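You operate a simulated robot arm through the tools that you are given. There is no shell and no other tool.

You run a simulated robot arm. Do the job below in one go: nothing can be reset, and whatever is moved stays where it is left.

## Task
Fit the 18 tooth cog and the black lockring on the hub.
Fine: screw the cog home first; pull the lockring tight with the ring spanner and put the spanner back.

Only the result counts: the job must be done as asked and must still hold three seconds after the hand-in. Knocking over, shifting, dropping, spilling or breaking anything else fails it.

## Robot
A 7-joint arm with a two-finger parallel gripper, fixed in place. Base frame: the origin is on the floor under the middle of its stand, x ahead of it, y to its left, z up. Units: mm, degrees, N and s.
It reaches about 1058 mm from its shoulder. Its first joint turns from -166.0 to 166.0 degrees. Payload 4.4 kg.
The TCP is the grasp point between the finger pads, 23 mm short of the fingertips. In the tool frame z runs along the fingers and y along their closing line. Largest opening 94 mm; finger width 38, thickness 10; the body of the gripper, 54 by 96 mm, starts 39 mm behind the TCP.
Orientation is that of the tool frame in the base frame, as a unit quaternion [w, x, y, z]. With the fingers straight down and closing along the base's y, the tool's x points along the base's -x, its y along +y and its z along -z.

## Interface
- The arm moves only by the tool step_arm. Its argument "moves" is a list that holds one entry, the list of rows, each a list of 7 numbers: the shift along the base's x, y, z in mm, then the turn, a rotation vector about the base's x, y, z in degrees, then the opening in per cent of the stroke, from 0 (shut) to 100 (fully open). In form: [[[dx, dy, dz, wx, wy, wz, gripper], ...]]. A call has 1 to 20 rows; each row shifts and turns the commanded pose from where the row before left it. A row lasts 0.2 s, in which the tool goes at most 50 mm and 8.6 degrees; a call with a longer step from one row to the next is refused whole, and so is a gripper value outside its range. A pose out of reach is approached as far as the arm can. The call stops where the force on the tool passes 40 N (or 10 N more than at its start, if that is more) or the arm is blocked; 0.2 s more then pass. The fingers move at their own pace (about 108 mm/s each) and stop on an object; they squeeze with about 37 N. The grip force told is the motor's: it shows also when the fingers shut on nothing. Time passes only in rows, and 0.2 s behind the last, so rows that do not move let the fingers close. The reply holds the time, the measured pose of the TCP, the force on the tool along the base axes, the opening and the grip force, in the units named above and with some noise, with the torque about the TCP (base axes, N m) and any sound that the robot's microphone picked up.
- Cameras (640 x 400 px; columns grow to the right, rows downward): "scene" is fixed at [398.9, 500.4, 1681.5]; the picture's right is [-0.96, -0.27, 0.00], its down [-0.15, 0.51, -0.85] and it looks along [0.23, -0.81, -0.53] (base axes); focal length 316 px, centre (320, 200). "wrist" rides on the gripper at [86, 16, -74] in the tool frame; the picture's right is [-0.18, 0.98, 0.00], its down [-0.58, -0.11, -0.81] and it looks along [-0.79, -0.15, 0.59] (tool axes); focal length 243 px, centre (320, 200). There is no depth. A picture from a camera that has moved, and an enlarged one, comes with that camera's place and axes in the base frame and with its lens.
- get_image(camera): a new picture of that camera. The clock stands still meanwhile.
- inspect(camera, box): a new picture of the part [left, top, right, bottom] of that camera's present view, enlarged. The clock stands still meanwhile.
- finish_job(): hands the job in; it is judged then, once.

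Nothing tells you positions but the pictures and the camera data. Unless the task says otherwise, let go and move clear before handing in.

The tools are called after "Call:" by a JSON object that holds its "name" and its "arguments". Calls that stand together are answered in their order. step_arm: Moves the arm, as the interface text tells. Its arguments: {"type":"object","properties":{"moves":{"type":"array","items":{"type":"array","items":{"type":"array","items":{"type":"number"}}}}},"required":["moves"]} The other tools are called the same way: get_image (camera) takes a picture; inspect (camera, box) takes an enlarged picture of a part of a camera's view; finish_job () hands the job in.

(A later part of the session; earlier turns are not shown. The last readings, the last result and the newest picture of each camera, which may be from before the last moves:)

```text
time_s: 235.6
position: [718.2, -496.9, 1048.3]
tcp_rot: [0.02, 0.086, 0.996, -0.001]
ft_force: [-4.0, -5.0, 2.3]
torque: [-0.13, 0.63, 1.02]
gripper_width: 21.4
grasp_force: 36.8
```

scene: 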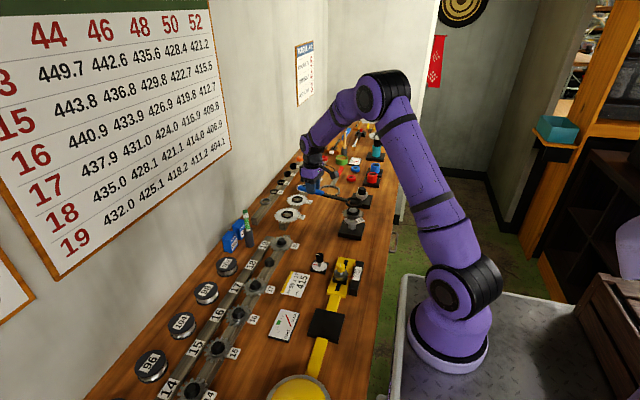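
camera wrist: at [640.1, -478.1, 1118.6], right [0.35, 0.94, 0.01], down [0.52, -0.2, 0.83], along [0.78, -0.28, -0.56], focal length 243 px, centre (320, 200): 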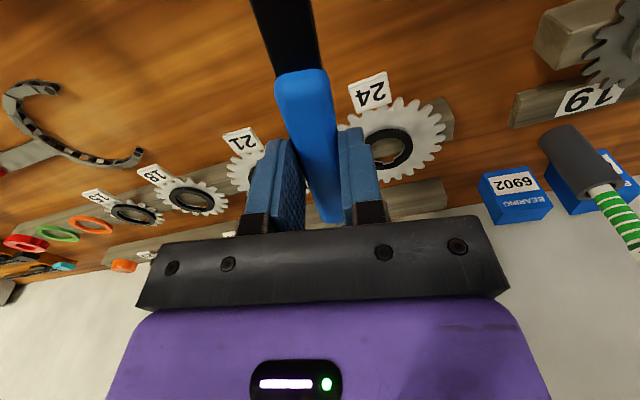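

Call:
{"name": "step_arm", "arguments": {"moves": [[[-0.8, -4.7, 0, 0, 0, 0, 10], [-0.8, -4.7, 0, 0, 0, 0, 10], [-0.85, -5, 0, 0, 0, 0, 10], [0, 0, 0, 0, 0, 0, 10]]]}}

Call:
{"name": "step_arm", "arguments": {"moves": [[[-0.17, -1, 0, 0, 0, 0, 10], [0, 0, 0, 0, 0, 0, 10]]]}}

Call:
{"name": "step_arm", "arguments": {"moves": [[[-0.17, -1, 0, 0, 0, 0, 10], [0, 0, 0, 0, 0, 0, 10]]]}}

Call:
{"name": "step_arm", "arguments": {"moves": [[[-0.17, -1, 0, 0, 0, 0, 10], [0, 0, 0, 0, 0, 0, 10]]]}}

Call:
{"name": "step_arm", "arguments": {"moves": [[[-0.13, -0.7, 0, 0, 0, 0, 10], [0, 0, 0, 0, 0, 0, 10]]]}}

```text
time_s: 236.6
position: [716.9, -511.5, 1048.3]
tcp_rot: [0.021, 0.086, 0.996, 0.0]
ft_force: [-0.6, -0.6, -2.4]
torque: [0.0, -0.04, 0.03]
gripper_width: 21.4
grasp_force: 36.9
```

```text
time_s: 237.2
position: [716.4, -512.4, 1047.5]
tcp_rot: [0.021, 0.087, 0.996, 0.0]
ft_force: [0.9, 0.6, -1.2]
torque: [0.01, -0.07, 0.01]
gripper_width: 21.4
grasp_force: 37.0
```

```text
time_s: 237.8
position: [716.4, -513.2, 1048.1]
tcp_rot: [0.021, 0.086, 0.996, -0.001]
ft_force: [-0.6, 0.6, -2.3]
torque: [0.02, -0.08, 0.03]
gripper_width: 21.6
grasp_force: 37.2
```

```text
time_s: 238.4
position: [716.2, -514.2, 1048.2]
tcp_rot: [0.021, 0.086, 0.996, -0.001]
ft_force: [-0.6, -0.4, -2.4]
torque: [-0.03, -0.08, -0.01]
gripper_width: 21.3
grasp_force: 36.6
```

```text
time_s: 239.0
position: [715.7, -515.5, 1047.9]
tcp_rot: [0.021, 0.087, 0.996, -0.001]
ft_force: [-0.6, -0.3, -1.5]
torque: [-0.04, -0.03, -0.04]
gripper_width: 21.4
grasp_force: 36.2
```

Call:
{"name": "step_arm", "arguments": {"moves": [[[-0.13, -0.7, 0, 0, 0, 0, 10], [0, 0, 0, 0, 0, 0, 10]]]}}

Call:
{"name": "step_arm", "arguments": {"moves": [[[-0.13, -0.7, 0, 0, 0, 0, 10], [0, 0, 0, 0, 0, 0, 10]]]}}

Call:
{"name": "step_arm", "arguments": {"moves": [[[-0.13, -0.7, 0, 0, 0, 0, 10], [0, 0, 0, 0, 0, 0, 10]]]}}

Call:
{"name": "get_image", "arguments": {"camera": "wrist"}}

Call:
{"name": "inspect", "arguments": {"camera": "scene", "box": [346, 201, 368, 215]}}

```text
time_s: 239.6
position: [715.8, -515.4, 1048.4]
tcp_rot: [0.022, 0.086, 0.996, -0.001]
ft_force: [-0.2, 0.2, -2.2]
torque: [-0.01, -0.04, 0.0]
gripper_width: 21.3
grasp_force: 37.2
```

```text
time_s: 240.2
position: [716.0, -517.0, 1049.1]
tcp_rot: [0.02, 0.087, 0.996, -0.001]
ft_force: [-0.3, -0.5, -1.9]
torque: [-0.04, -0.09, 0.06]
gripper_width: 21.2
grasp_force: 36.4
```

```text
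time_s: 240.8
position: [714.7, -518.6, 1048.9]
tcp_rot: [0.021, 0.086, 0.996, -0.001]
ft_force: [-0.5, 0.5, -1.2]
torque: [0.01, -0.08, 0.01]
gripper_width: 21.4
grasp_force: 36.9
```

```text
taken
camera wrist: at [628.7, -487.6, 1118.3], right [0.35, 0.94, 0.01], down [0.52, -0.2, 0.83], along [0.78, -0.28, -0.56], focal length 243 px, centre (320, 200)
```

wrist: 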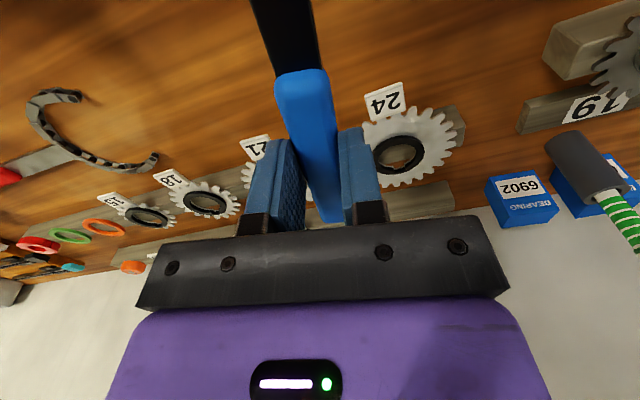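

```text
16.00 times, centred on (357, 208) of scene
camera zoom: at [398.9, 500.4, 1681.5], right [-0.96, -0.27, 0.0], down [-0.15, 0.51, -0.85], along [0.23, -0.81, -0.53], focal length 5063 px, centre (-272, 72)
```

zoom: 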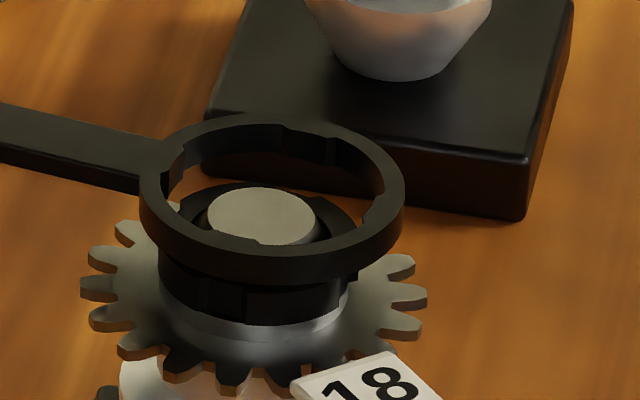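

Call:
{"name": "step_arm", "arguments": {"moves": [[[-0.13, -0.7, 0, 0, 0, 0, 10], [0, 0, 0, 0, 0, 0, 10]]]}}

Call:
{"name": "step_arm", "arguments": {"moves": [[[-0.13, -0.7, 0, 0, 0, 0, 10], [0, 0, 0, 0, 0, 0, 10]]]}}

Call:
{"name": "step_arm", "arguments": {"moves": [[[-0.13, -0.7, 0, 0, 0, 0, 10], [0, 0, 0, 0, 0, 0, 10]]]}}

Call:
{"name": "step_arm", "arguments": {"moves": [[[-0.13, -0.7, 0, 0, 0, 0, 10], [0, 0, 0, 0, 0, 0, 10]]]}}

```text
time_s: 241.4
position: [715.4, -518.8, 1049.2]
tcp_rot: [0.021, 0.087, 0.996, -0.001]
ft_force: [0.4, 0.0, -1.7]
torque: [-0.03, -0.07, 0.01]
gripper_width: 21.5
grasp_force: 37.0
```

```text
time_s: 242.0
position: [715.8, -518.7, 1048.5]
tcp_rot: [0.02, 0.087, 0.996, -0.001]
ft_force: [0.4, -0.1, -1.5]
torque: [0.02, -0.03, 0.0]
gripper_width: 21.7
grasp_force: 37.5
```

```text
time_s: 242.6
position: [715.9, -519.3, 1048.4]
tcp_rot: [0.021, 0.086, 0.996, 0.0]
ft_force: [-0.3, 0.7, -1.4]
torque: [0.02, 0.0, -0.14]
gripper_width: 21.5
grasp_force: 37.0
```

```text
time_s: 243.2
position: [715.0, -520.7, 1049.0]
tcp_rot: [0.021, 0.086, 0.996, 0.001]
ft_force: [-1.0, 3.5, -0.9]
torque: [0.13, 0.12, -0.5]
gripper_width: 21.4
grasp_force: 36.9
```

Touch tells me the ring was 2.8 mm too far toward +y all along (the oblique view had fooled me). I move to the touched centre, set the angle to about -11.2° and lower.

Call:
{"name": "step_arm", "arguments": {"moves": [[[0.6, 3.6, 0, 0, 0, 0, 10], [0.6, 3.6, 0, 0, 0, 0, 10], [0.6, 3.6, 0, 0, 0, 0, 10], [-0.6, -3.8, 0, 0, 0, -1.3, 10], [0, 0, 0, 0, 0, 0, 10]]]}}

Call:
{"name": "step_arm", "arguments": {"moves": [[[0, 0, -1, 0, 0, 0, 10], [0, 0, -0.7, 0, 0, 0, 10], [0, 0, 0, 0, 0, 0, 10]]]}}

Call:
{"name": "step_arm", "arguments": {"moves": [[[0, 0, -0.8, 0, 0, 0, 10], [0, 0, 0, 0, 0, 0, 10]]]}}

Call:
{"name": "inspect", "arguments": {"camera": "scene", "box": [346, 201, 368, 215]}}

```text
time_s: 244.4
position: [717.1, -512.7, 1049.9]
tcp_rot: [0.021, 0.098, 0.995, -0.002]
ft_force: [-0.4, 0.2, -2.4]
torque: [0.0, -0.02, -0.01]
gripper_width: 21.5
grasp_force: 36.8
```

```text
time_s: 245.2
position: [716.7, -513.0, 1046.7]
tcp_rot: [0.021, 0.098, 0.995, -0.001]
ft_force: [-0.1, 0.1, -1.6]
torque: [-0.02, -0.06, -0.01]
gripper_width: 21.5
grasp_force: 37.1
```

```text
time_s: 245.8
position: [716.5, -512.6, 1046.6]
tcp_rot: [0.02, 0.097, 0.995, -0.002]
ft_force: [0.1, 0.1, 2.2]
torque: [0.1, 0.56, 0.08]
gripper_width: 21.4
grasp_force: 36.9
```

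```text
16.00 times, centred on (357, 208) of scene
camera zoom: at [398.9, 500.4, 1681.5], right [-0.96, -0.27, 0.0], down [-0.15, 0.51, -0.85], along [0.23, -0.81, -0.53], focal length 5063 px, centre (-272, 72)
```

zoom: 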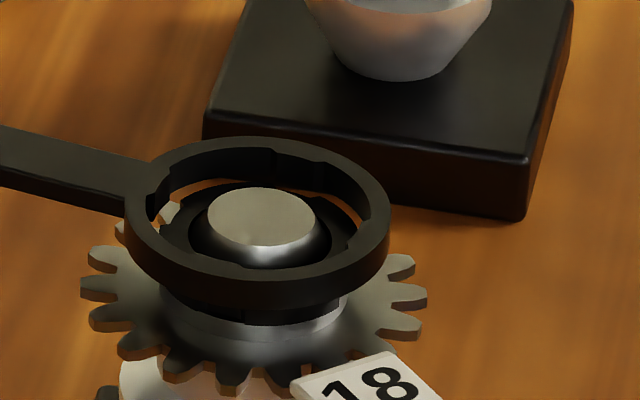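

Call:
{"name": "step_arm", "arguments": {"moves": [[[0.15, 0.87, 0, 0, 0, 0.3, 10], [0.15, 0.87, 0, 0, 0, 0.3, 10], [0.15, 0.87, 0, 0, 0, 0.3, 10], [0.15, 0.87, 0, 0, 0, 0.3, 10], [0.15, 0.87, 0, 0, 0, 0.3, 10], [0.15, 0.87, 0, 0, 0, 0.3, 10], [0, 0, 0, 0, 0, 0, 10]]]}}

Call:
{"name": "inspect", "arguments": {"camera": "scene", "box": [346, 201, 368, 215]}}

```text
time_s: 247.4
position: [717.4, -508.0, 1045.2]
tcp_rot: [0.022, 0.082, 0.996, -0.001]
ft_force: [0.2, 0.9, -2.2]
torque: [-0.03, -0.04, -0.02]
gripper_width: 21.4
grasp_force: 37.3
```

```text
16.00 times, centred on (357, 208) of scene
camera zoom: at [398.9, 500.4, 1681.5], right [-0.96, -0.27, 0.0], down [-0.15, 0.51, -0.85], along [0.23, -0.81, -0.53], focal length 5063 px, centre (-272, 72)
```

zoom: 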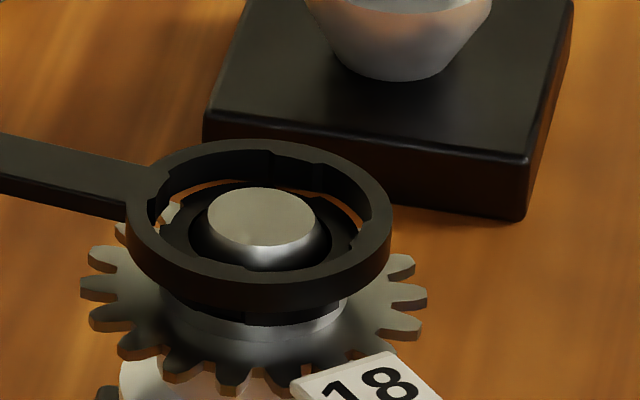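

Call:
{"name": "step_arm", "arguments": {"moves": [[[0, 0, -0.8, 0, 0, 0, 10], [0, 0, 0, 0, 0, 0, 10]]]}}

Call:
{"name": "step_arm", "arguments": {"moves": [[[0, 0, -0.8, 0, 0, 0, 10], [0, 0, 0, 0, 0, 0, 10]]]}}

Call:
{"name": "inspect", "arguments": {"camera": "scene", "box": [346, 201, 368, 215]}}

```text
time_s: 248.0
position: [716.9, -507.2, 1045.4]
tcp_rot: [0.021, 0.082, 0.996, -0.001]
ft_force: [-0.1, -0.4, -1.5]
torque: [-0.03, -0.06, -0.01]
gripper_width: 21.5
grasp_force: 36.9
```

```text
time_s: 248.6
position: [716.8, -507.9, 1044.3]
tcp_rot: [0.02, 0.081, 0.997, 0.0]
ft_force: [0.3, -0.6, -2.6]
torque: [-0.04, -0.08, -0.01]
gripper_width: 21.2
grasp_force: 37.1
```

```text
16.00 times, centred on (357, 208) of scene
camera zoom: at [398.9, 500.4, 1681.5], right [-0.96, -0.27, 0.0], down [-0.15, 0.51, -0.85], along [0.23, -0.81, -0.53], focal length 5063 px, centre (-272, 72)
```

zoom: 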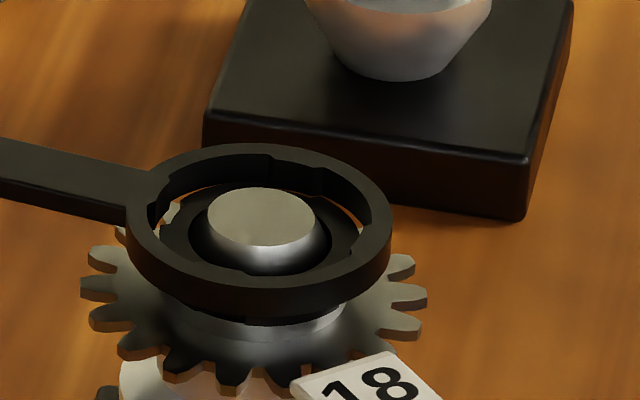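

It's going in: 1.6 mm lower with no contact force. I keep lowering gently.

Call:
{"name": "step_arm", "arguments": {"moves": [[[0, 0, -1, 0, 0, 0, 10], [0, 0, -1, 0, 0, 0, 10], [0, 0, 0, 0, 0, 0, 10]]]}}

Call:
{"name": "step_arm", "arguments": {"moves": [[[0, 0, -1, 0, 0, 0, 10], [0, 0, -1, 0, 0, 0, 10], [0, 0, 0, 0, 0, 0, 10]]]}}

Call:
{"name": "inspect", "arguments": {"camera": "scene", "box": [346, 201, 368, 215]}}

```text
time_s: 249.4
position: [716.9, -507.7, 1042.9]
tcp_rot: [0.02, 0.082, 0.996, -0.002]
ft_force: [0.1, 0.0, -2.3]
torque: [-0.04, -0.03, 0.02]
gripper_width: 21.3
grasp_force: 37.2
```

```text
time_s: 250.2
position: [717.7, -507.4, 1040.1]
tcp_rot: [0.02, 0.082, 0.996, 0.0]
ft_force: [-0.5, 0.0, -1.0]
torque: [-0.01, -0.07, 0.0]
gripper_width: 21.6
grasp_force: 36.9
```

```text
16.00 times, centred on (357, 208) of scene
camera zoom: at [398.9, 500.4, 1681.5], right [-0.96, -0.27, 0.0], down [-0.15, 0.51, -0.85], along [0.23, -0.81, -0.53], focal length 5063 px, centre (-272, 72)
```

zoom: 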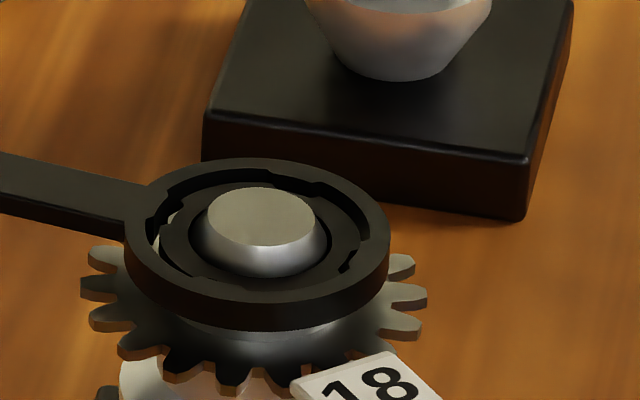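

The spanner ring is down around the lockring with the lugs in the notches. One more millimetre, then I pull counter-clockwise.

Call:
{"name": "step_arm", "arguments": {"moves": [[[0, 0, -1, 0, 0, 0, 10], [0, 0, -0.5, 0, 0, 0, 10], [0, 0, 0, 0, 0, 0, 10]]]}}

Call:
{"name": "get_image", "arguments": {"camera": "wrist"}}

Call:
{"name": "inspect", "arguments": {"camera": "scene", "box": [346, 201, 368, 215]}}

```text
time_s: 251.0
position: [717.0, -507.8, 1039.3]
tcp_rot: [0.021, 0.082, 0.996, 0.0]
ft_force: [0.0, -1.4, -2.1]
torque: [-0.02, -0.04, 0.02]
gripper_width: 21.5
grasp_force: 37.1
```

```text
taken
camera wrist: at [629.9, -478.4, 1109.1], right [0.34, 0.94, 0.01], down [0.52, -0.2, 0.83], along [0.78, -0.28, -0.56], focal length 243 px, centre (320, 200)
```

wrist: 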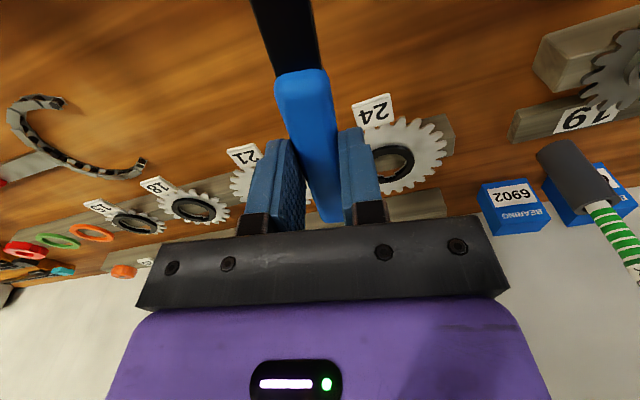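

```text
16.00 times, centred on (357, 208) of scene
camera zoom: at [398.9, 500.4, 1681.5], right [-0.96, -0.27, 0.0], down [-0.15, 0.51, -0.85], along [0.23, -0.81, -0.53], focal length 5063 px, centre (-272, 72)
```

zoom: 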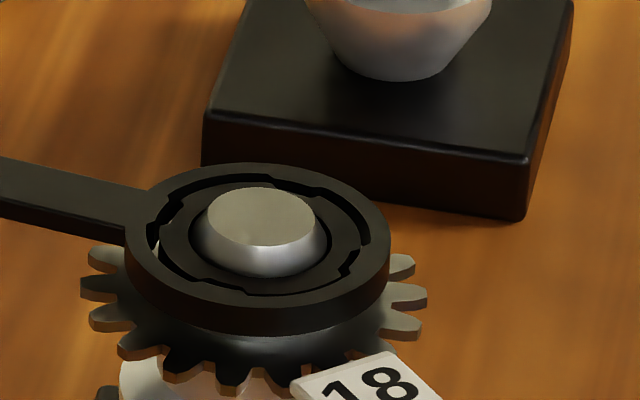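

Call:
{"name": "step_arm", "arguments": {"moves": [[[0.43, 2.92, 0, 0, 0, 1, 10], [0.42, 2.92, 0, 0, 0, 1, 10], [0.37, 2.93, 0, 0, 0, 1, 10], [0.32, 2.93, 0, 0, 0, 1, 10], [0, 0, 0, 0, 0, 0, 10]]]}}

Call:
{"name": "inspect", "arguments": {"camera": "scene", "box": [346, 201, 368, 215]}}

```text
time_s: 252.2
position: [718.7, -496.7, 1039.9]
tcp_rot: [0.02, 0.047, 0.999, 0.0]
ft_force: [0.0, 1.0, -1.4]
torque: [-0.04, -0.05, -0.71]
gripper_width: 21.1
grasp_force: 36.8
```

```text
16.00 times, centred on (357, 208) of scene
camera zoom: at [398.9, 500.4, 1681.5], right [-0.96, -0.27, 0.0], down [-0.15, 0.51, -0.85], along [0.23, -0.81, -0.53], focal length 5063 px, centre (-272, 72)
```

zoom: 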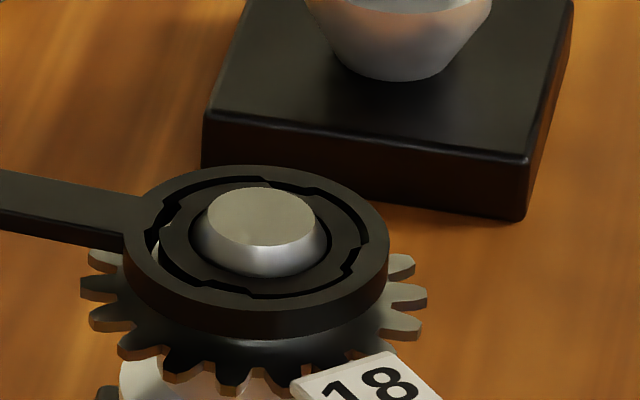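

Call:
{"name": "step_arm", "arguments": {"moves": [[[0.27, 2.94, 0, 0, 0, 1, 10], [0.22, 2.94, 0, 0, 0, 1, 10], [0.17, 2.94, 0, 0, 0, 1, 10], [0.12, 2.95, 0, 0, 0, 1, 10], [0, 0, 0, 0, 0, 0, 10]]]}}

Call:
{"name": "inspect", "arguments": {"camera": "scene", "box": [346, 201, 368, 215]}}

```text
time_s: 253.4
position: [718.5, -484.2, 1038.3]
tcp_rot: [0.021, 0.011, 1.0, 0.001]
ft_force: [-0.4, 1.2, -1.4]
torque: [-0.03, -0.02, -0.82]
gripper_width: 21.5
grasp_force: 36.7
```

```text
16.00 times, centred on (357, 208) of scene
camera zoom: at [398.9, 500.4, 1681.5], right [-0.96, -0.27, 0.0], down [-0.15, 0.51, -0.85], along [0.23, -0.81, -0.53], focal length 5063 px, centre (-272, 72)
```

zoom: 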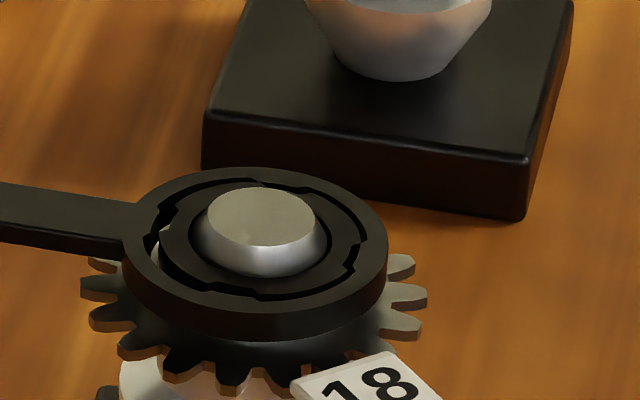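

The lockring turns with the spanner against about 0.8 N·m and rising. I continue the pull counter-clockwise.

Call:
{"name": "step_arm", "arguments": {"moves": [[[-0.03, 4.42, 0, 0, 0, 1.5, 10], [-0.14, 4.42, 0, 0, 0, 1.5, 10], [-0.26, 4.41, 0, 0, 0, 1.5, 10], [-0.37, 4.41, 0, 0, 0, 1.5, 10], [-0.49, 4.39, 0, 0, 0, 1.5, 10], [-0.6, 4.38, 0, 0, 0, 1.5, 10], [-0.72, 4.36, 0, 0, 0, 1.5, 10], [-0.83, 4.34, 0, 0, 0, 1.5, 10], [0, 0, 0, 0, 0, 0, 10]]]}}

Call:
{"name": "inspect", "arguments": {"camera": "scene", "box": [330, 195, 370, 220]}}

```text
time_s: 255.4
position: [715.0, -449.0, 1038.8]
tcp_rot: [0.021, -0.094, 0.995, 0.004]
ft_force: [-0.3, -2.6, -1.3]
torque: [0.0, -0.01, -1.04]
gripper_width: 21.5
grasp_force: 37.2
```

```text
16.00 times, centred on (350, 208) of scene
camera zoom: at [398.9, 500.4, 1681.5], right [-0.96, -0.27, 0.0], down [-0.15, 0.51, -0.85], along [0.23, -0.81, -0.53], focal length 5063 px, centre (-160, 80)
```

zoom: 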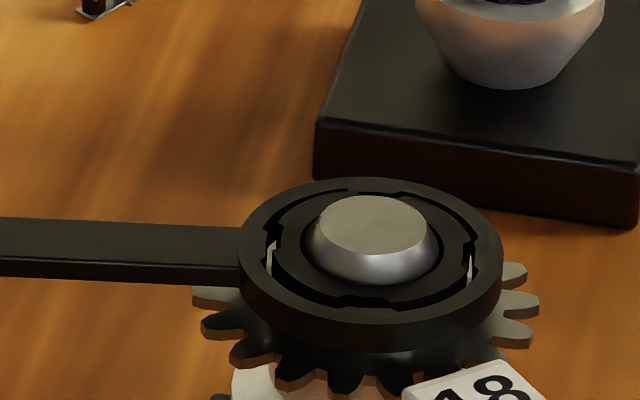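

Call:
{"name": "step_arm", "arguments": {"moves": [[[-0.95, 4.32, 0, 0, 0, 1.5, 10], [-1.06, 4.29, 0, 0, 0, 1.5, 10], [-1.17, 4.26, 0, 0, 0, 1.5, 10], [-1.28, 4.23, 0, 0, 0, 1.5, 10], [-1.39, 4.2, 0, 0, 0, 1.5, 10], [-1.5, 4.16, 0, 0, 0, 1.5, 10], [-1.61, 4.12, 0, 0, 0, 1.5, 10], [-1.72, 4.08, 0, 0, 0, 1.5, 10], [0, 0, 0, 0, 0, 0, 10]]]}}

Call:
{"name": "inspect", "arguments": {"camera": "scene", "box": [330, 195, 370, 220]}}

```text
time_s: 257.4
position: [705.2, -414.5, 1038.6]
tcp_rot: [0.02, -0.197, 0.98, 0.006]
ft_force: [6.4, 1.0, -1.6]
torque: [0.07, -0.19, -1.04]
gripper_width: 21.6
grasp_force: 37.2
```

```text
16.00 times, centred on (350, 208) of scene
camera zoom: at [398.9, 500.4, 1681.5], right [-0.96, -0.27, 0.0], down [-0.15, 0.51, -0.85], along [0.23, -0.81, -0.53], focal length 5063 px, centre (-160, 80)
```

zoom: 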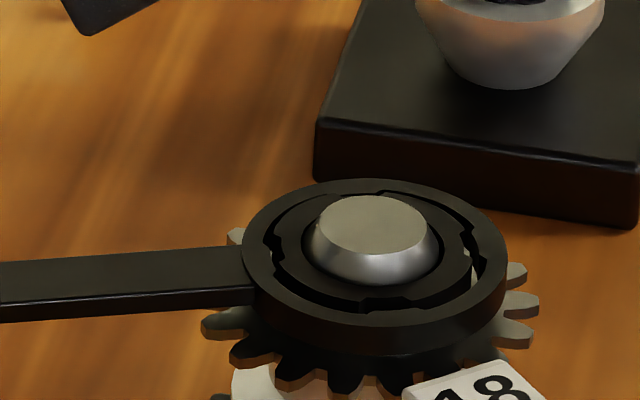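

Call:
{"name": "step_arm", "arguments": {"moves": [[[-1.45, 4.19, 0, 0, 0, 1.5, 10], [-1.93, 3.98, 0, 0, 0, 1.5, 10], [-2.03, 3.93, 0, 0, 0, 1.5, 10], [-2.13, 3.87, 0, 0, 0, 1.5, 10], [-2.23, 3.82, 0, 0, 0, 1.5, 10], [-2.33, 3.76, 0, 0, 0, 1.5, 10], [-2.43, 3.69, 0, 0, 0, 1.5, 10], [-2.53, 3.63, 0, 0, 0, 1.5, 10], [0, 0, 0, 0, 0, 0, 10]]]}}

Call:
{"name": "inspect", "arguments": {"camera": "scene", "box": [330, 195, 370, 220]}}

```text
time_s: 259.4
position: [688.1, -382.7, 1039.2]
tcp_rot: [0.019, -0.298, 0.954, 0.008]
ft_force: [3.8, 0.6, -2.6]
torque: [0.07, -0.13, -1.11]
gripper_width: 21.7
grasp_force: 36.9
```

```text
16.00 times, centred on (350, 208) of scene
camera zoom: at [398.9, 500.4, 1681.5], right [-0.96, -0.27, 0.0], down [-0.15, 0.51, -0.85], along [0.23, -0.81, -0.53], focal length 5063 px, centre (-160, 80)
```

zoom: 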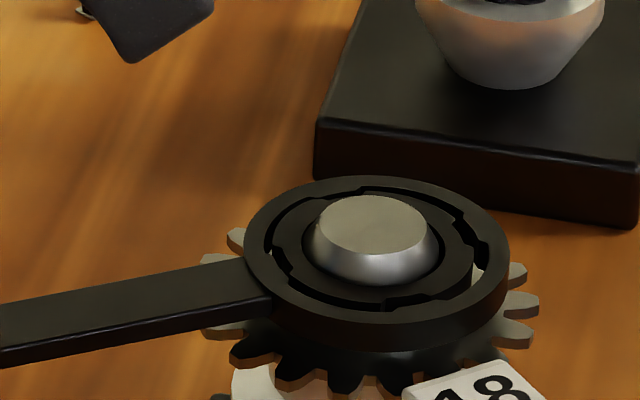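

Call:
{"name": "step_arm", "arguments": {"moves": [[[-2.42, 3.66, 0, 0, 0, 1.5, 10], [-2.71, 3.49, 0, 0, 0, 1.5, 10], [-2.8, 3.42, 0, 0, 0, 1.5, 10], [-2.89, 3.35, 0, 0, 0, 1.5, 10], [-2.98, 3.27, 0, 0, 0, 1.5, 10], [-3.06, 3.19, 0, 0, 0, 1.5, 10], [-3.15, 3.11, 0, 0, 0, 1.5, 10], [-3.23, 3.03, 0, 0, 0, 1.5, 10], [0, 0, 0, 0, 0, 0, 10]]]}}

Call:
{"name": "inspect", "arguments": {"camera": "scene", "box": [330, 195, 370, 220]}}

```text
time_s: 261.4
position: [665.0, -357.0, 1038.4]
tcp_rot: [0.018, -0.396, 0.918, 0.01]
ft_force: [5.4, 3.1, -0.4]
torque: [0.07, -0.1, -1.03]
gripper_width: 21.4
grasp_force: 37.3
```

```text
16.00 times, centred on (350, 208) of scene
camera zoom: at [398.9, 500.4, 1681.5], right [-0.96, -0.27, 0.0], down [-0.15, 0.51, -0.85], along [0.23, -0.81, -0.53], focal length 5063 px, centre (-160, 80)
```

zoom: 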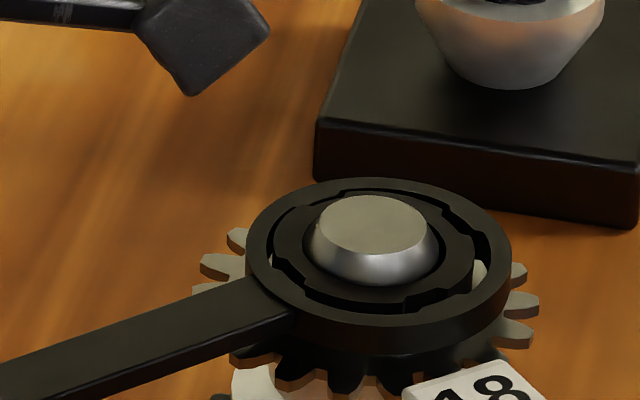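

Call:
{"name": "step_arm", "arguments": {"moves": [[[-3.1, 3.14, 0, 0, 0, 1.5, 10], [-3.38, 2.85, 0, 0, 0, 1.5, 10], [-3.45, 2.76, 0, 0, 0, 1.5, 10], [-3.52, 2.67, 0, 0, 0, 1.5, 10], [-3.59, 2.58, 0, 0, 0, 1.5, 10], [-3.66, 2.48, 0, 0, 0, 1.5, 10], [-3.72, 2.38, 0, 0, 0, 1.5, 10], [-3.79, 2.29, 0, 0, 0, 1.5, 10], [0, 0, 0, 0, 0, 0, 10]]]}}

Call:
{"name": "inspect", "arguments": {"camera": "scene", "box": [330, 195, 370, 220]}}

Call:
{"name": "get_image", "arguments": {"camera": "wrist"}}

```text
time_s: 263.4
position: [637.3, -336.5, 1038.6]
tcp_rot: [0.017, -0.49, 0.871, 0.012]
ft_force: [6.5, 5.7, -1.1]
torque: [0.16, -0.17, -0.94]
gripper_width: 21.3
grasp_force: 36.8
```

```text
16.00 times, centred on (350, 208) of scene
camera zoom: at [398.9, 500.4, 1681.5], right [-0.96, -0.27, 0.0], down [-0.15, 0.51, -0.85], along [0.23, -0.81, -0.53], focal length 5063 px, centre (-160, 80)
```

zoom: 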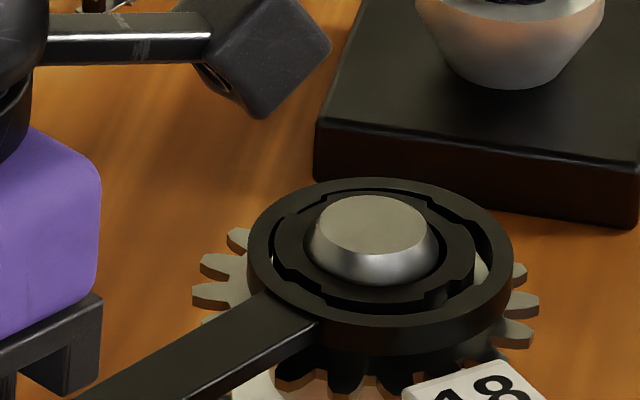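

```text
taken
camera wrist: at [575.5, -405.5, 1108.3], right [-0.74, 0.67, 0.01], down [0.38, 0.41, 0.83], along [0.55, 0.62, -0.56], focal length 243 px, centre (320, 200)
```

wrist: 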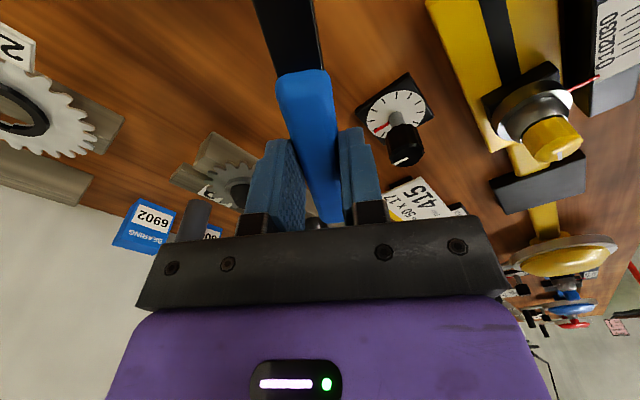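

Call:
{"name": "step_arm", "arguments": {"moves": [[[-3.64, 2.5, 0, 0, 0, 1.5, 10], [-3.9, 2.09, 0, 0, 0, 1.5, 10], [-3.95, 1.98, 0, 0, 0, 1.5, 10], [-4.0, 1.88, 0, 0, 0, 1.5, 10], [-4.05, 1.77, 0, 0, 0, 1.5, 10], [-4.09, 1.67, 0, 0, 0, 1.5, 10], [-4.14, 1.56, 0, 0, 0, 1.5, 10], [-4.18, 1.45, 0, 0, 0, 1.5, 10], [0, 0, 0, 0, 0, 0, 10]]]}}

Call:
{"name": "inspect", "arguments": {"camera": "scene", "box": [335, 195, 375, 220]}}

```text
time_s: 265.4
position: [604.0, -320.5, 1038.5]
tcp_rot: [0.017, -0.579, 0.815, 0.014]
ft_force: [4.8, 6.0, -1.0]
torque: [0.16, -0.11, -0.88]
gripper_width: 21.6
grasp_force: 36.7
```

```text
16.00 times, centred on (355, 208) of scene
camera zoom: at [398.9, 500.4, 1681.5], right [-0.96, -0.27, 0.0], down [-0.15, 0.51, -0.85], along [0.23, -0.81, -0.53], focal length 5063 px, centre (-240, 80)
```

zoom: 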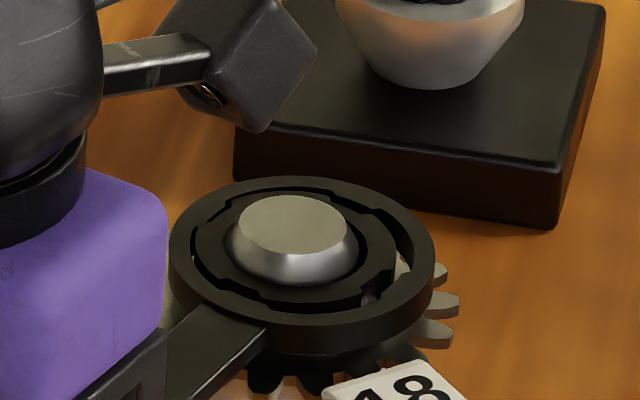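

Call:
{"name": "step_arm", "arguments": {"moves": [[[0.8, 0.6, 0, 0, 0, 0, 10], [0, 0, 0, 0, 0, 0, 10]]]}}

Call:
{"name": "step_arm", "arguments": {"moves": [[[-4.21, 1.34, 0, 0, 0, 1.5, 10], [-4.25, 1.23, 0, 0, 0, 1.5, 10], [-4.28, 1.12, 0, 0, 0, 1.5, 10], [-4.3, 1.01, 0, 0, 0, 1.5, 10], [-4.33, 0.9, 0, 0, 0, 1.5, 10], [-4.35, 0.78, 0, 0, 0, 1.5, 10], [0, 0, 0, 0, 0, 0, 10]]]}}

Call:
{"name": "inspect", "arguments": {"camera": "scene", "box": [335, 195, 375, 220]}}

```text
time_s: 266.0
position: [604.6, -320.7, 1038.0]
tcp_rot: [0.016, -0.578, 0.816, 0.013]
ft_force: [0.0, 0.0, -1.5]
torque: [0.04, 0.01, -0.37]
gripper_width: 21.3
grasp_force: 37.1
```

```text
time_s: 267.6
position: [580.2, -314.2, 1039.1]
tcp_rot: [0.015, -0.641, 0.767, 0.016]
ft_force: [1.2, 3.9, -1.3]
torque: [0.11, -0.07, -1.1]
gripper_width: 21.7
grasp_force: 37.1
```

```text
16.00 times, centred on (355, 208) of scene
camera zoom: at [398.9, 500.4, 1681.5], right [-0.96, -0.27, 0.0], down [-0.15, 0.51, -0.85], along [0.23, -0.81, -0.53], focal length 5063 px, centre (-240, 80)
```

zoom: 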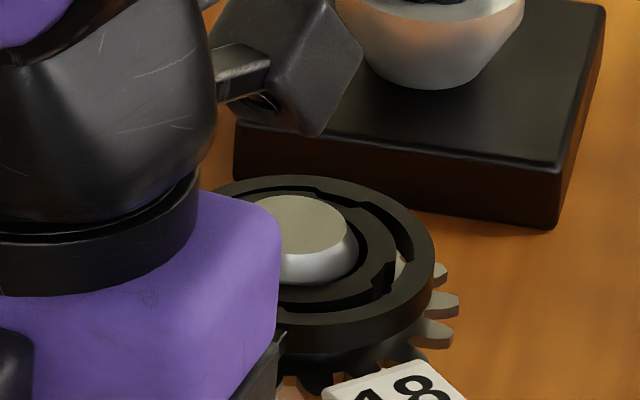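

Call:
{"name": "step_arm", "arguments": {"moves": [[[-4.37, 0.67, 0, 0, 0, 1.5, 10], [-4.39, 0.55, 0, 0, 0, 1.5, 10], [-4.4, 0.44, 0, 0, 0, 1.5, 10], [-4.41, 0.32, 0, 0, 0, 1.5, 10], [-4.42, 0.21, 0, 0, 0, 1.5, 10], [-4.42, 0.09, 0, 0, 0, 1.5, 10], [0, 0, 0, 0, 0, 0, 10]]]}}

Call:
{"name": "get_image", "arguments": {"camera": "scene"}}

Call:
{"name": "get_image", "arguments": {"camera": "wrist"}}

```text
time_s: 269.2
position: [553.4, -311.7, 1038.1]
tcp_rot: [0.015, -0.699, 0.715, 0.017]
ft_force: [2.5, 8.4, -1.4]
torque: [0.22, -0.05, -0.86]
gripper_width: 21.4
grasp_force: 37.0
```

```text
taken
```

scene: 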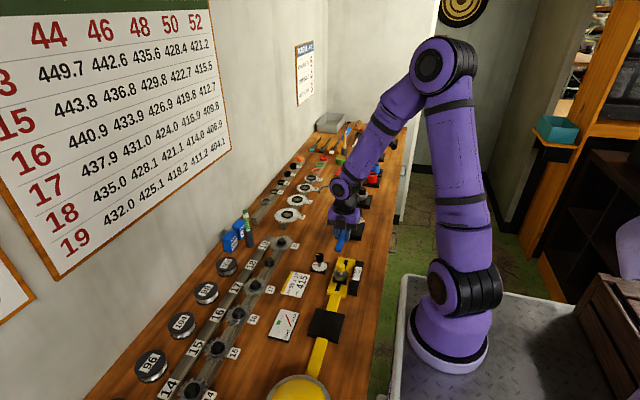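

```text
taken
camera wrist: at [534.2, -402.5, 1108.8], right [-0.98, 0.21, 0.01], down [0.12, 0.54, 0.83], along [0.16, 0.81, -0.56], focal length 243 px, centre (320, 200)
```

wrist: 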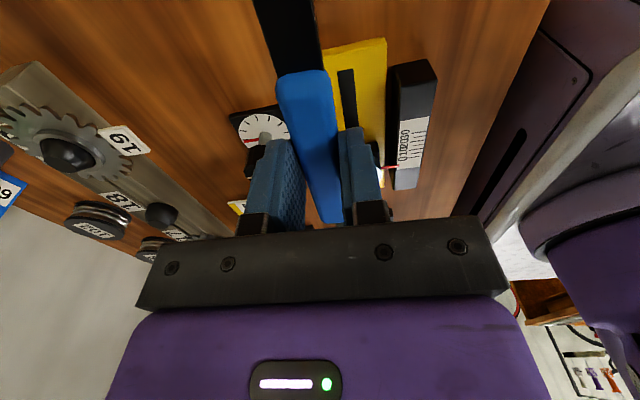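

The torque stays on a plateau of about 1.3 N·m and the lockring keeps turning, so it isn't at its stop yet. I relieve, lift the spanner 11 mm (still around the nose), swing back 90° and re-engage for another pull.

Call:
{"name": "step_arm", "arguments": {"moves": [[[2.94, -0.05, 0, 0, 0, -1, 10], [0, 0, 0, 0, 0, 0, 10]]]}}

Call:
{"name": "step_arm", "arguments": {"moves": [[[0, 0, 4, 0, 0, 0, 10], [0, 0, 4, 0, 0, 0, 10], [0, 0, 3, 0, 0, 0, 10], [0, 0, 0, 0, 0, 0, 10]]]}}

Call:
{"name": "get_image", "arguments": {"camera": "wrist"}}

```text
time_s: 269.8
position: [557.6, -312.4, 1038.1]
tcp_rot: [0.014, -0.693, 0.721, 0.015]
ft_force: [-0.6, 0.5, -0.8]
torque: [0.03, -0.03, -0.15]
gripper_width: 21.3
grasp_force: 37.0
```

```text
time_s: 270.8
position: [556.4, -312.9, 1050.2]
tcp_rot: [0.014, -0.692, 0.722, 0.014]
ft_force: [-0.3, 0.6, -2.1]
torque: [0.06, -0.04, -0.01]
gripper_width: 21.4
grasp_force: 36.4
```

```text
taken
camera wrist: at [535.5, -402.4, 1120.1], right [-0.97, 0.22, 0.01], down [0.13, 0.54, 0.83], along [0.18, 0.81, -0.56], focal length 243 px, centre (320, 200)
```

wrist: 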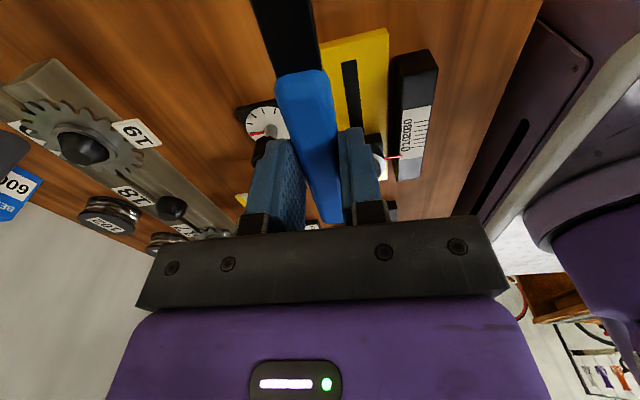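

Call:
{"name": "step_arm", "arguments": {"moves": [[[21.89, -2.23, 0, 0, 0, -7.5, 10], [21.41, -5.06, 0, 0, 0, -7.5, 10], [20.56, -7.82, 0, 0, 0, -7.5, 10], [19.36, -10.43, 0, 0, 0, -7.5, 10], [17.84, -12.88, 0, 0, 0, -7.5, 10], [16.02, -15.09, 0, 0, 0, -7.5, 10], [13.91, -17.05, 0, 0, 0, -7.5, 10], [11.56, -18.72, 0, 0, 0, -7.5, 10], [9.01, -20.07, 0, 0, 0, -7.5, 10], [6.32, -21.08, 0, 0, 0, -7.5, 10], [3.51, -21.71, 0, 0, 0, -7.5, 10], [0.65, -22.0, 0, 0, 0, -7.5, 10], [0, 0, 0, 0, 0, 0, 10], [0, 0, 0, 0, 0, 0, 10]]]}}

Call:
{"name": "get_image", "arguments": {"camera": "wrist"}}

Call:
{"name": "inspect", "arguments": {"camera": "scene", "box": [346, 201, 368, 215]}}

```text
time_s: 273.8
position: [717.8, -485.9, 1049.3]
tcp_rot: [0.021, 0.022, 1.0, 0.0]
ft_force: [0.3, 0.3, -2.2]
torque: [-0.01, -0.08, 0.01]
gripper_width: 21.5
grasp_force: 37.4
```

```text
taken
camera wrist: at [629.2, -468.2, 1119.8], right [0.22, 0.97, 0.01], down [0.54, -0.13, 0.83], along [0.81, -0.18, -0.56], focal length 243 px, centre (320, 200)
```

wrist: 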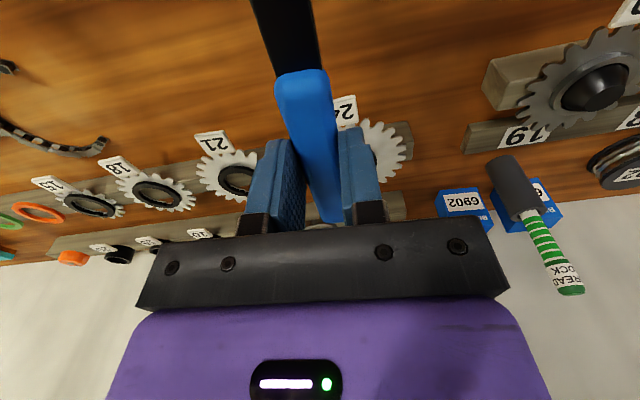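

```text
16.00 times, centred on (357, 208) of scene
camera zoom: at [398.9, 500.4, 1681.5], right [-0.96, -0.27, 0.0], down [-0.15, 0.51, -0.85], along [0.23, -0.81, -0.53], focal length 5063 px, centre (-272, 72)
```

zoom: 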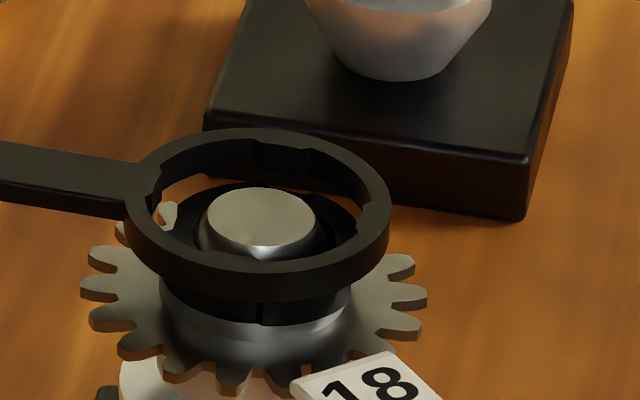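

Call:
{"name": "step_arm", "arguments": {"moves": [[[-0.3, -0.5, -1.5, 0, 0, 0, 10], [0, 0, -1.5, 0, 0, 0, 10], [0, 0, 0, 0, 0, 0, 10]]]}}

Call:
{"name": "step_arm", "arguments": {"moves": [[[0, 0, -0.8, 0, 0, 0, 10], [0, 0, 0, 0, 0, 0, 10]]]}}

Call:
{"name": "step_arm", "arguments": {"moves": [[[0, 0, -0.8, 0, 0, 0, 10], [0, 0, 0, 0, 0, 0, 10]]]}}

```text
time_s: 274.6
position: [717.9, -487.2, 1046.8]
tcp_rot: [0.021, 0.021, 1.0, 0.0]
ft_force: [-0.1, -0.7, -0.4]
torque: [0.0, 0.37, 0.02]
gripper_width: 21.4
grasp_force: 38.0
```

```text
time_s: 275.2
position: [719.5, -487.3, 1046.7]
tcp_rot: [0.022, 0.02, 1.0, 0.0]
ft_force: [0.1, -0.9, 4.5]
torque: [0.06, 1.25, 0.08]
gripper_width: 21.5
grasp_force: 36.9
```

```text
time_s: 275.8
position: [718.3, -488.1, 1045.3]
tcp_rot: [0.021, 0.02, 1.0, 0.001]
ft_force: [-0.3, -0.6, 4.2]
torque: [0.02, 1.04, -0.04]
gripper_width: 21.4
grasp_force: 37.1
```

Call:
{"name": "step_arm", "arguments": {"moves": [[[0, 0, 0.8, 0, 0, 0, 10], [-0.05, -1.17, 0, 0, 0, -0.4, 10], [-0.05, -1.17, 0, 0, 0, -0.4, 10], [-0.06, -1.17, 0, 0, 0, -0.4, 10], [0, 0, 0, 0, 0, 0, 10]]]}}

Call:
{"name": "step_arm", "arguments": {"moves": [[[0, 0, -0.6, 0, 0, 0, 10], [0, 0, 0, 0, 0, 0, 10]]]}}

Call:
{"name": "inspect", "arguments": {"camera": "scene", "box": [346, 201, 368, 215]}}

```text
time_s: 277.0
position: [719.1, -490.6, 1045.9]
tcp_rot: [0.021, 0.031, 0.999, 0.0]
ft_force: [-0.6, -1.0, -1.9]
torque: [-0.03, -0.06, 0.02]
gripper_width: 21.3
grasp_force: 36.2
```

```text
time_s: 277.6
position: [718.5, -491.1, 1046.0]
tcp_rot: [0.021, 0.032, 0.999, 0.0]
ft_force: [-0.4, -0.2, -1.7]
torque: [0.0, -0.06, 0.02]
gripper_width: 21.3
grasp_force: 37.6
```

```text
16.00 times, centred on (357, 208) of scene
camera zoom: at [398.9, 500.4, 1681.5], right [-0.96, -0.27, 0.0], down [-0.15, 0.51, -0.85], along [0.23, -0.81, -0.53], focal length 5063 px, centre (-272, 72)
```

zoom: 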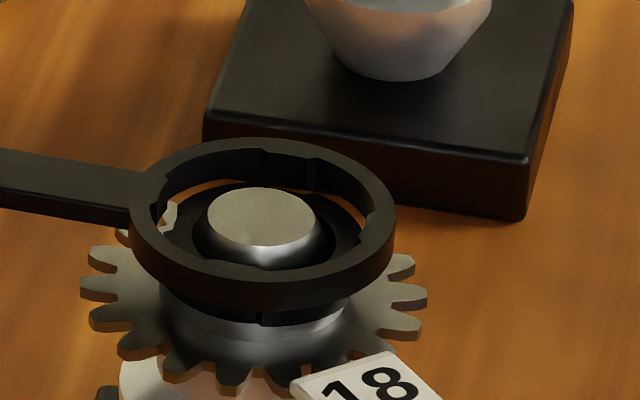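

Call:
{"name": "step_arm", "arguments": {"moves": [[[0, 0, -0.8, 0, 0, 0, 10], [0, 0, 0, 0, 0, 0, 10]]]}}

Call:
{"name": "step_arm", "arguments": {"moves": [[[0, 0, -0.8, 0, 0, 0, 10], [0, 0, 0, 0, 0, 0, 10]]]}}

Call:
{"name": "inspect", "arguments": {"camera": "scene", "box": [346, 201, 368, 215]}}

Call:
{"name": "get_image", "arguments": {"camera": "wrist"}}

```text
time_s: 278.2
position: [717.6, -491.5, 1044.6]
tcp_rot: [0.021, 0.032, 0.999, 0.0]
ft_force: [-0.5, -0.2, -2.0]
torque: [-0.02, 0.0, 0.0]
gripper_width: 21.3
grasp_force: 36.8
```

```text
time_s: 278.8
position: [718.8, -490.2, 1044.7]
tcp_rot: [0.021, 0.031, 0.999, 0.0]
ft_force: [-1.0, 0.3, -0.7]
torque: [0.0, -0.02, 0.02]
gripper_width: 21.3
grasp_force: 37.1
```

```text
16.00 times, centred on (357, 208) of scene
camera zoom: at [398.9, 500.4, 1681.5], right [-0.96, -0.27, 0.0], down [-0.15, 0.51, -0.85], along [0.23, -0.81, -0.53], focal length 5063 px, centre (-272, 72)
```

zoom: 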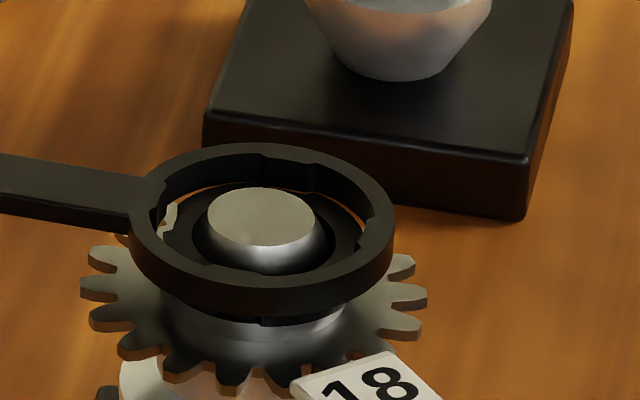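

```text
taken
camera wrist: at [628.5, -470.6, 1114.1], right [0.24, 0.97, 0.01], down [0.54, -0.14, 0.83], along [0.81, -0.2, -0.56], focal length 243 px, centre (320, 200)
```

wrist: 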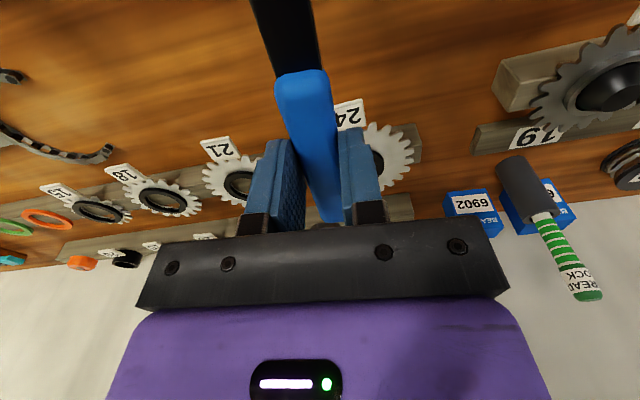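

It dropped in again at -3.6°. I lower it fully and pull counter-clockwise once more.

Call:
{"name": "step_arm", "arguments": {"moves": [[[0, 0, -1.2, 0, 0, 0, 10], [0, 0, -1.2, 0, 0, 0, 10], [0, 0, -1.2, 0, 0, 0, 10], [0, 0, -1.2, 0, 0, 0, 10], [0, 0, 0, 0, 0, 0, 10]]]}}

Call:
{"name": "inspect", "arguments": {"camera": "scene", "box": [346, 201, 368, 215]}}

```text
time_s: 280.0
position: [716.6, -491.0, 1039.1]
tcp_rot: [0.021, 0.031, 0.999, 0.0]
ft_force: [-3.2, 0.5, -1.8]
torque: [-0.02, 0.06, 0.02]
gripper_width: 21.7
grasp_force: 36.9
```

```text
16.00 times, centred on (357, 208) of scene
camera zoom: at [398.9, 500.4, 1681.5], right [-0.96, -0.27, 0.0], down [-0.15, 0.51, -0.85], along [0.23, -0.81, -0.53], focal length 5063 px, centre (-272, 72)
```

zoom: 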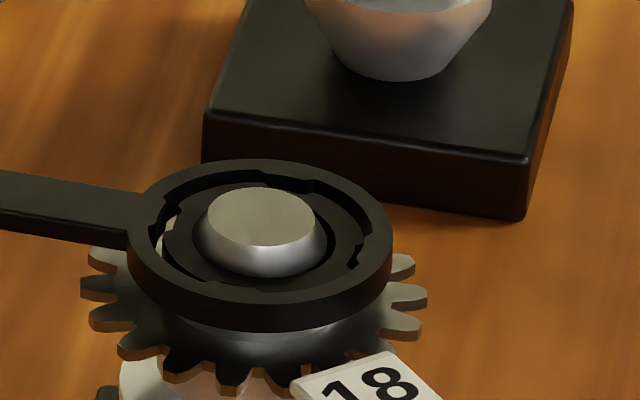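

Call:
{"name": "step_arm", "arguments": {"moves": [[[0.1, 5.86, -0.5, 0, 0, 2, 10], [0.03, 5.87, 0, 0, 0, 2, 10], [-0.18, 5.87, 0, 0, 0, 2, 10], [-0.38, 5.86, 0, 0, 0, 2, 10], [-0.58, 5.84, 0, 0, 0, 2, 10], [0, 0, 0, 0, 0, 0, 10]]]}}

Call:
{"name": "step_arm", "arguments": {"moves": [[[-0.79, 5.82, 0, 0, 0, 2, 10], [-0.98, 5.79, 0, 0, 0, 2, 10], [-1.19, 5.75, 0, 0, 0, 2, 10], [-1.4, 5.7, 0, 0, 0, 2, 10], [-1.58, 5.65, 0, 0, 0, 2, 10], [-1.79, 5.6, 0, 0, 0, 2, 10], [0, 0, 0, 0, 0, 0, 10]]]}}

Call:
{"name": "inspect", "arguments": {"camera": "scene", "box": [335, 197, 371, 219]}}

```text
time_s: 281.4
position: [716.3, -461.2, 1037.7]
tcp_rot: [0.021, -0.057, 0.998, 0.003]
ft_force: [0.8, -5.2, -0.3]
torque: [-0.11, 0.03, -0.84]
gripper_width: 21.6
grasp_force: 37.1
```

```text
time_s: 283.0
position: [709.7, -427.1, 1038.6]
tcp_rot: [0.021, -0.16, 0.987, 0.005]
ft_force: [0.0, -4.4, -1.2]
torque: [-0.1, 0.07, -1.11]
gripper_width: 21.7
grasp_force: 36.7
```

```text
16.00 times, centred on (353, 208) of scene
camera zoom: at [398.9, 500.4, 1681.5], right [-0.96, -0.27, 0.0], down [-0.15, 0.51, -0.85], along [0.23, -0.81, -0.53], focal length 5063 px, centre (-208, 72)
```

zoom: 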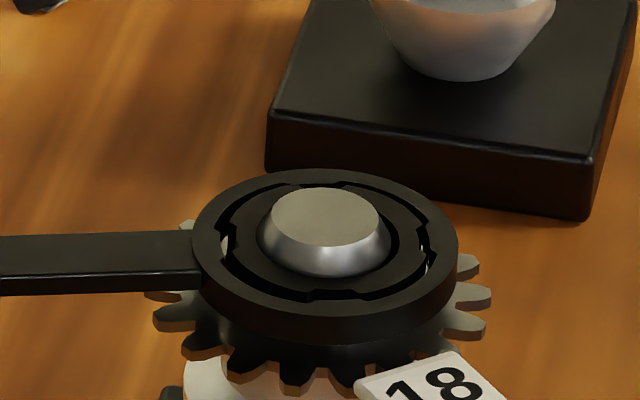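

Call:
{"name": "step_arm", "arguments": {"moves": [[[-1.98, 5.52, 0, 0, 0, 2, 10], [-2.17, 5.46, 0, 0, 0, 2, 10], [-2.36, 5.37, 0, 0, 0, 2, 10], [-2.54, 5.29, 0, 0, 0, 2, 10], [-2.73, 5.2, 0, 0, 0, 2, 10], [-2.91, 5.1, 0, 0, 0, 2, 10], [-3.09, 5.0, 0, 0, 0, 2, 10], [-3.26, 4.88, 0, 0, 0, 2, 10], [-3.42, 4.77, 0, 0, 0, 2, 10], [-3.59, 4.64, 0, 0, 0, 2, 10], [0, 0, 0, 0, 0, 0, 10]]]}}

Call:
{"name": "inspect", "arguments": {"camera": "scene", "box": [335, 197, 371, 219]}}

```text
time_s: 285.4
position: [680.5, -374.8, 1037.7]
tcp_rot: [0.019, -0.33, 0.944, 0.01]
ft_force: [7.8, 1.6, 0.0]
torque: [0.02, -0.14, -1.15]
gripper_width: 21.7
grasp_force: 36.7
```

```text
16.00 times, centred on (353, 208) of scene
camera zoom: at [398.9, 500.4, 1681.5], right [-0.96, -0.27, 0.0], down [-0.15, 0.51, -0.85], along [0.23, -0.81, -0.53], focal length 5063 px, centre (-208, 72)
```

zoom: 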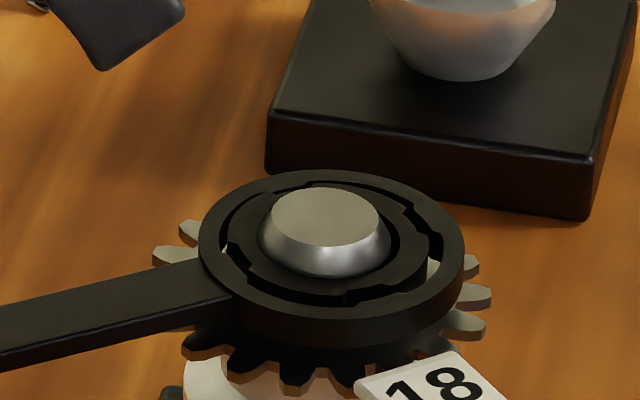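

Call:
{"name": "step_arm", "arguments": {"moves": [[[-3.4, 4.8, 0, 0, 0, 2, 10], [-3.91, 4.39, 0, 0, 0, 2, 10], [-4.05, 4.24, 0, 0, 0, 2, 10], [-4.2, 4.1, 0, 0, 0, 2, 10], [-4.35, 3.95, 0, 0, 0, 2, 10], [-4.48, 3.8, 0, 0, 0, 2, 10], [-4.6, 3.64, 0, 0, 0, 2, 10], [-4.73, 3.47, 0, 0, 0, 2, 10], [-4.86, 3.31, 0, 0, 0, 2, 10], [-4.96, 3.14, 0, 0, 0, 2, 10], [0, 0, 0, 0, 0, 0, 10]]]}}

Call:
{"name": "inspect", "arguments": {"camera": "scene", "box": [335, 197, 371, 219]}}

```text
time_s: 287.8
position: [636.7, -336.4, 1037.6]
tcp_rot: [0.016, -0.488, 0.873, 0.012]
ft_force: [6.5, 2.3, -1.1]
torque: [0.01, -0.14, -1.09]
gripper_width: 21.7
grasp_force: 36.7
```

```text
16.00 times, centred on (353, 208) of scene
camera zoom: at [398.9, 500.4, 1681.5], right [-0.96, -0.27, 0.0], down [-0.15, 0.51, -0.85], along [0.23, -0.81, -0.53], focal length 5063 px, centre (-208, 72)
```

zoom: 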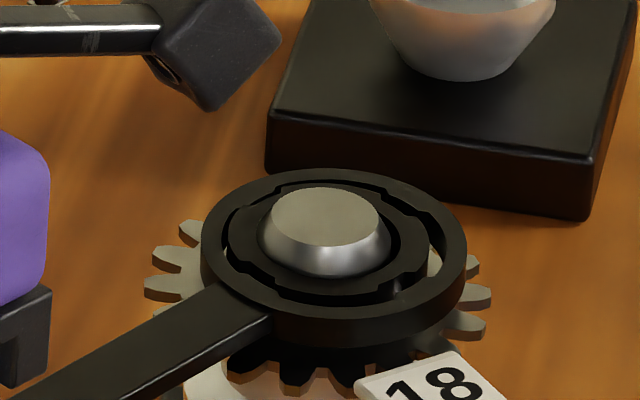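

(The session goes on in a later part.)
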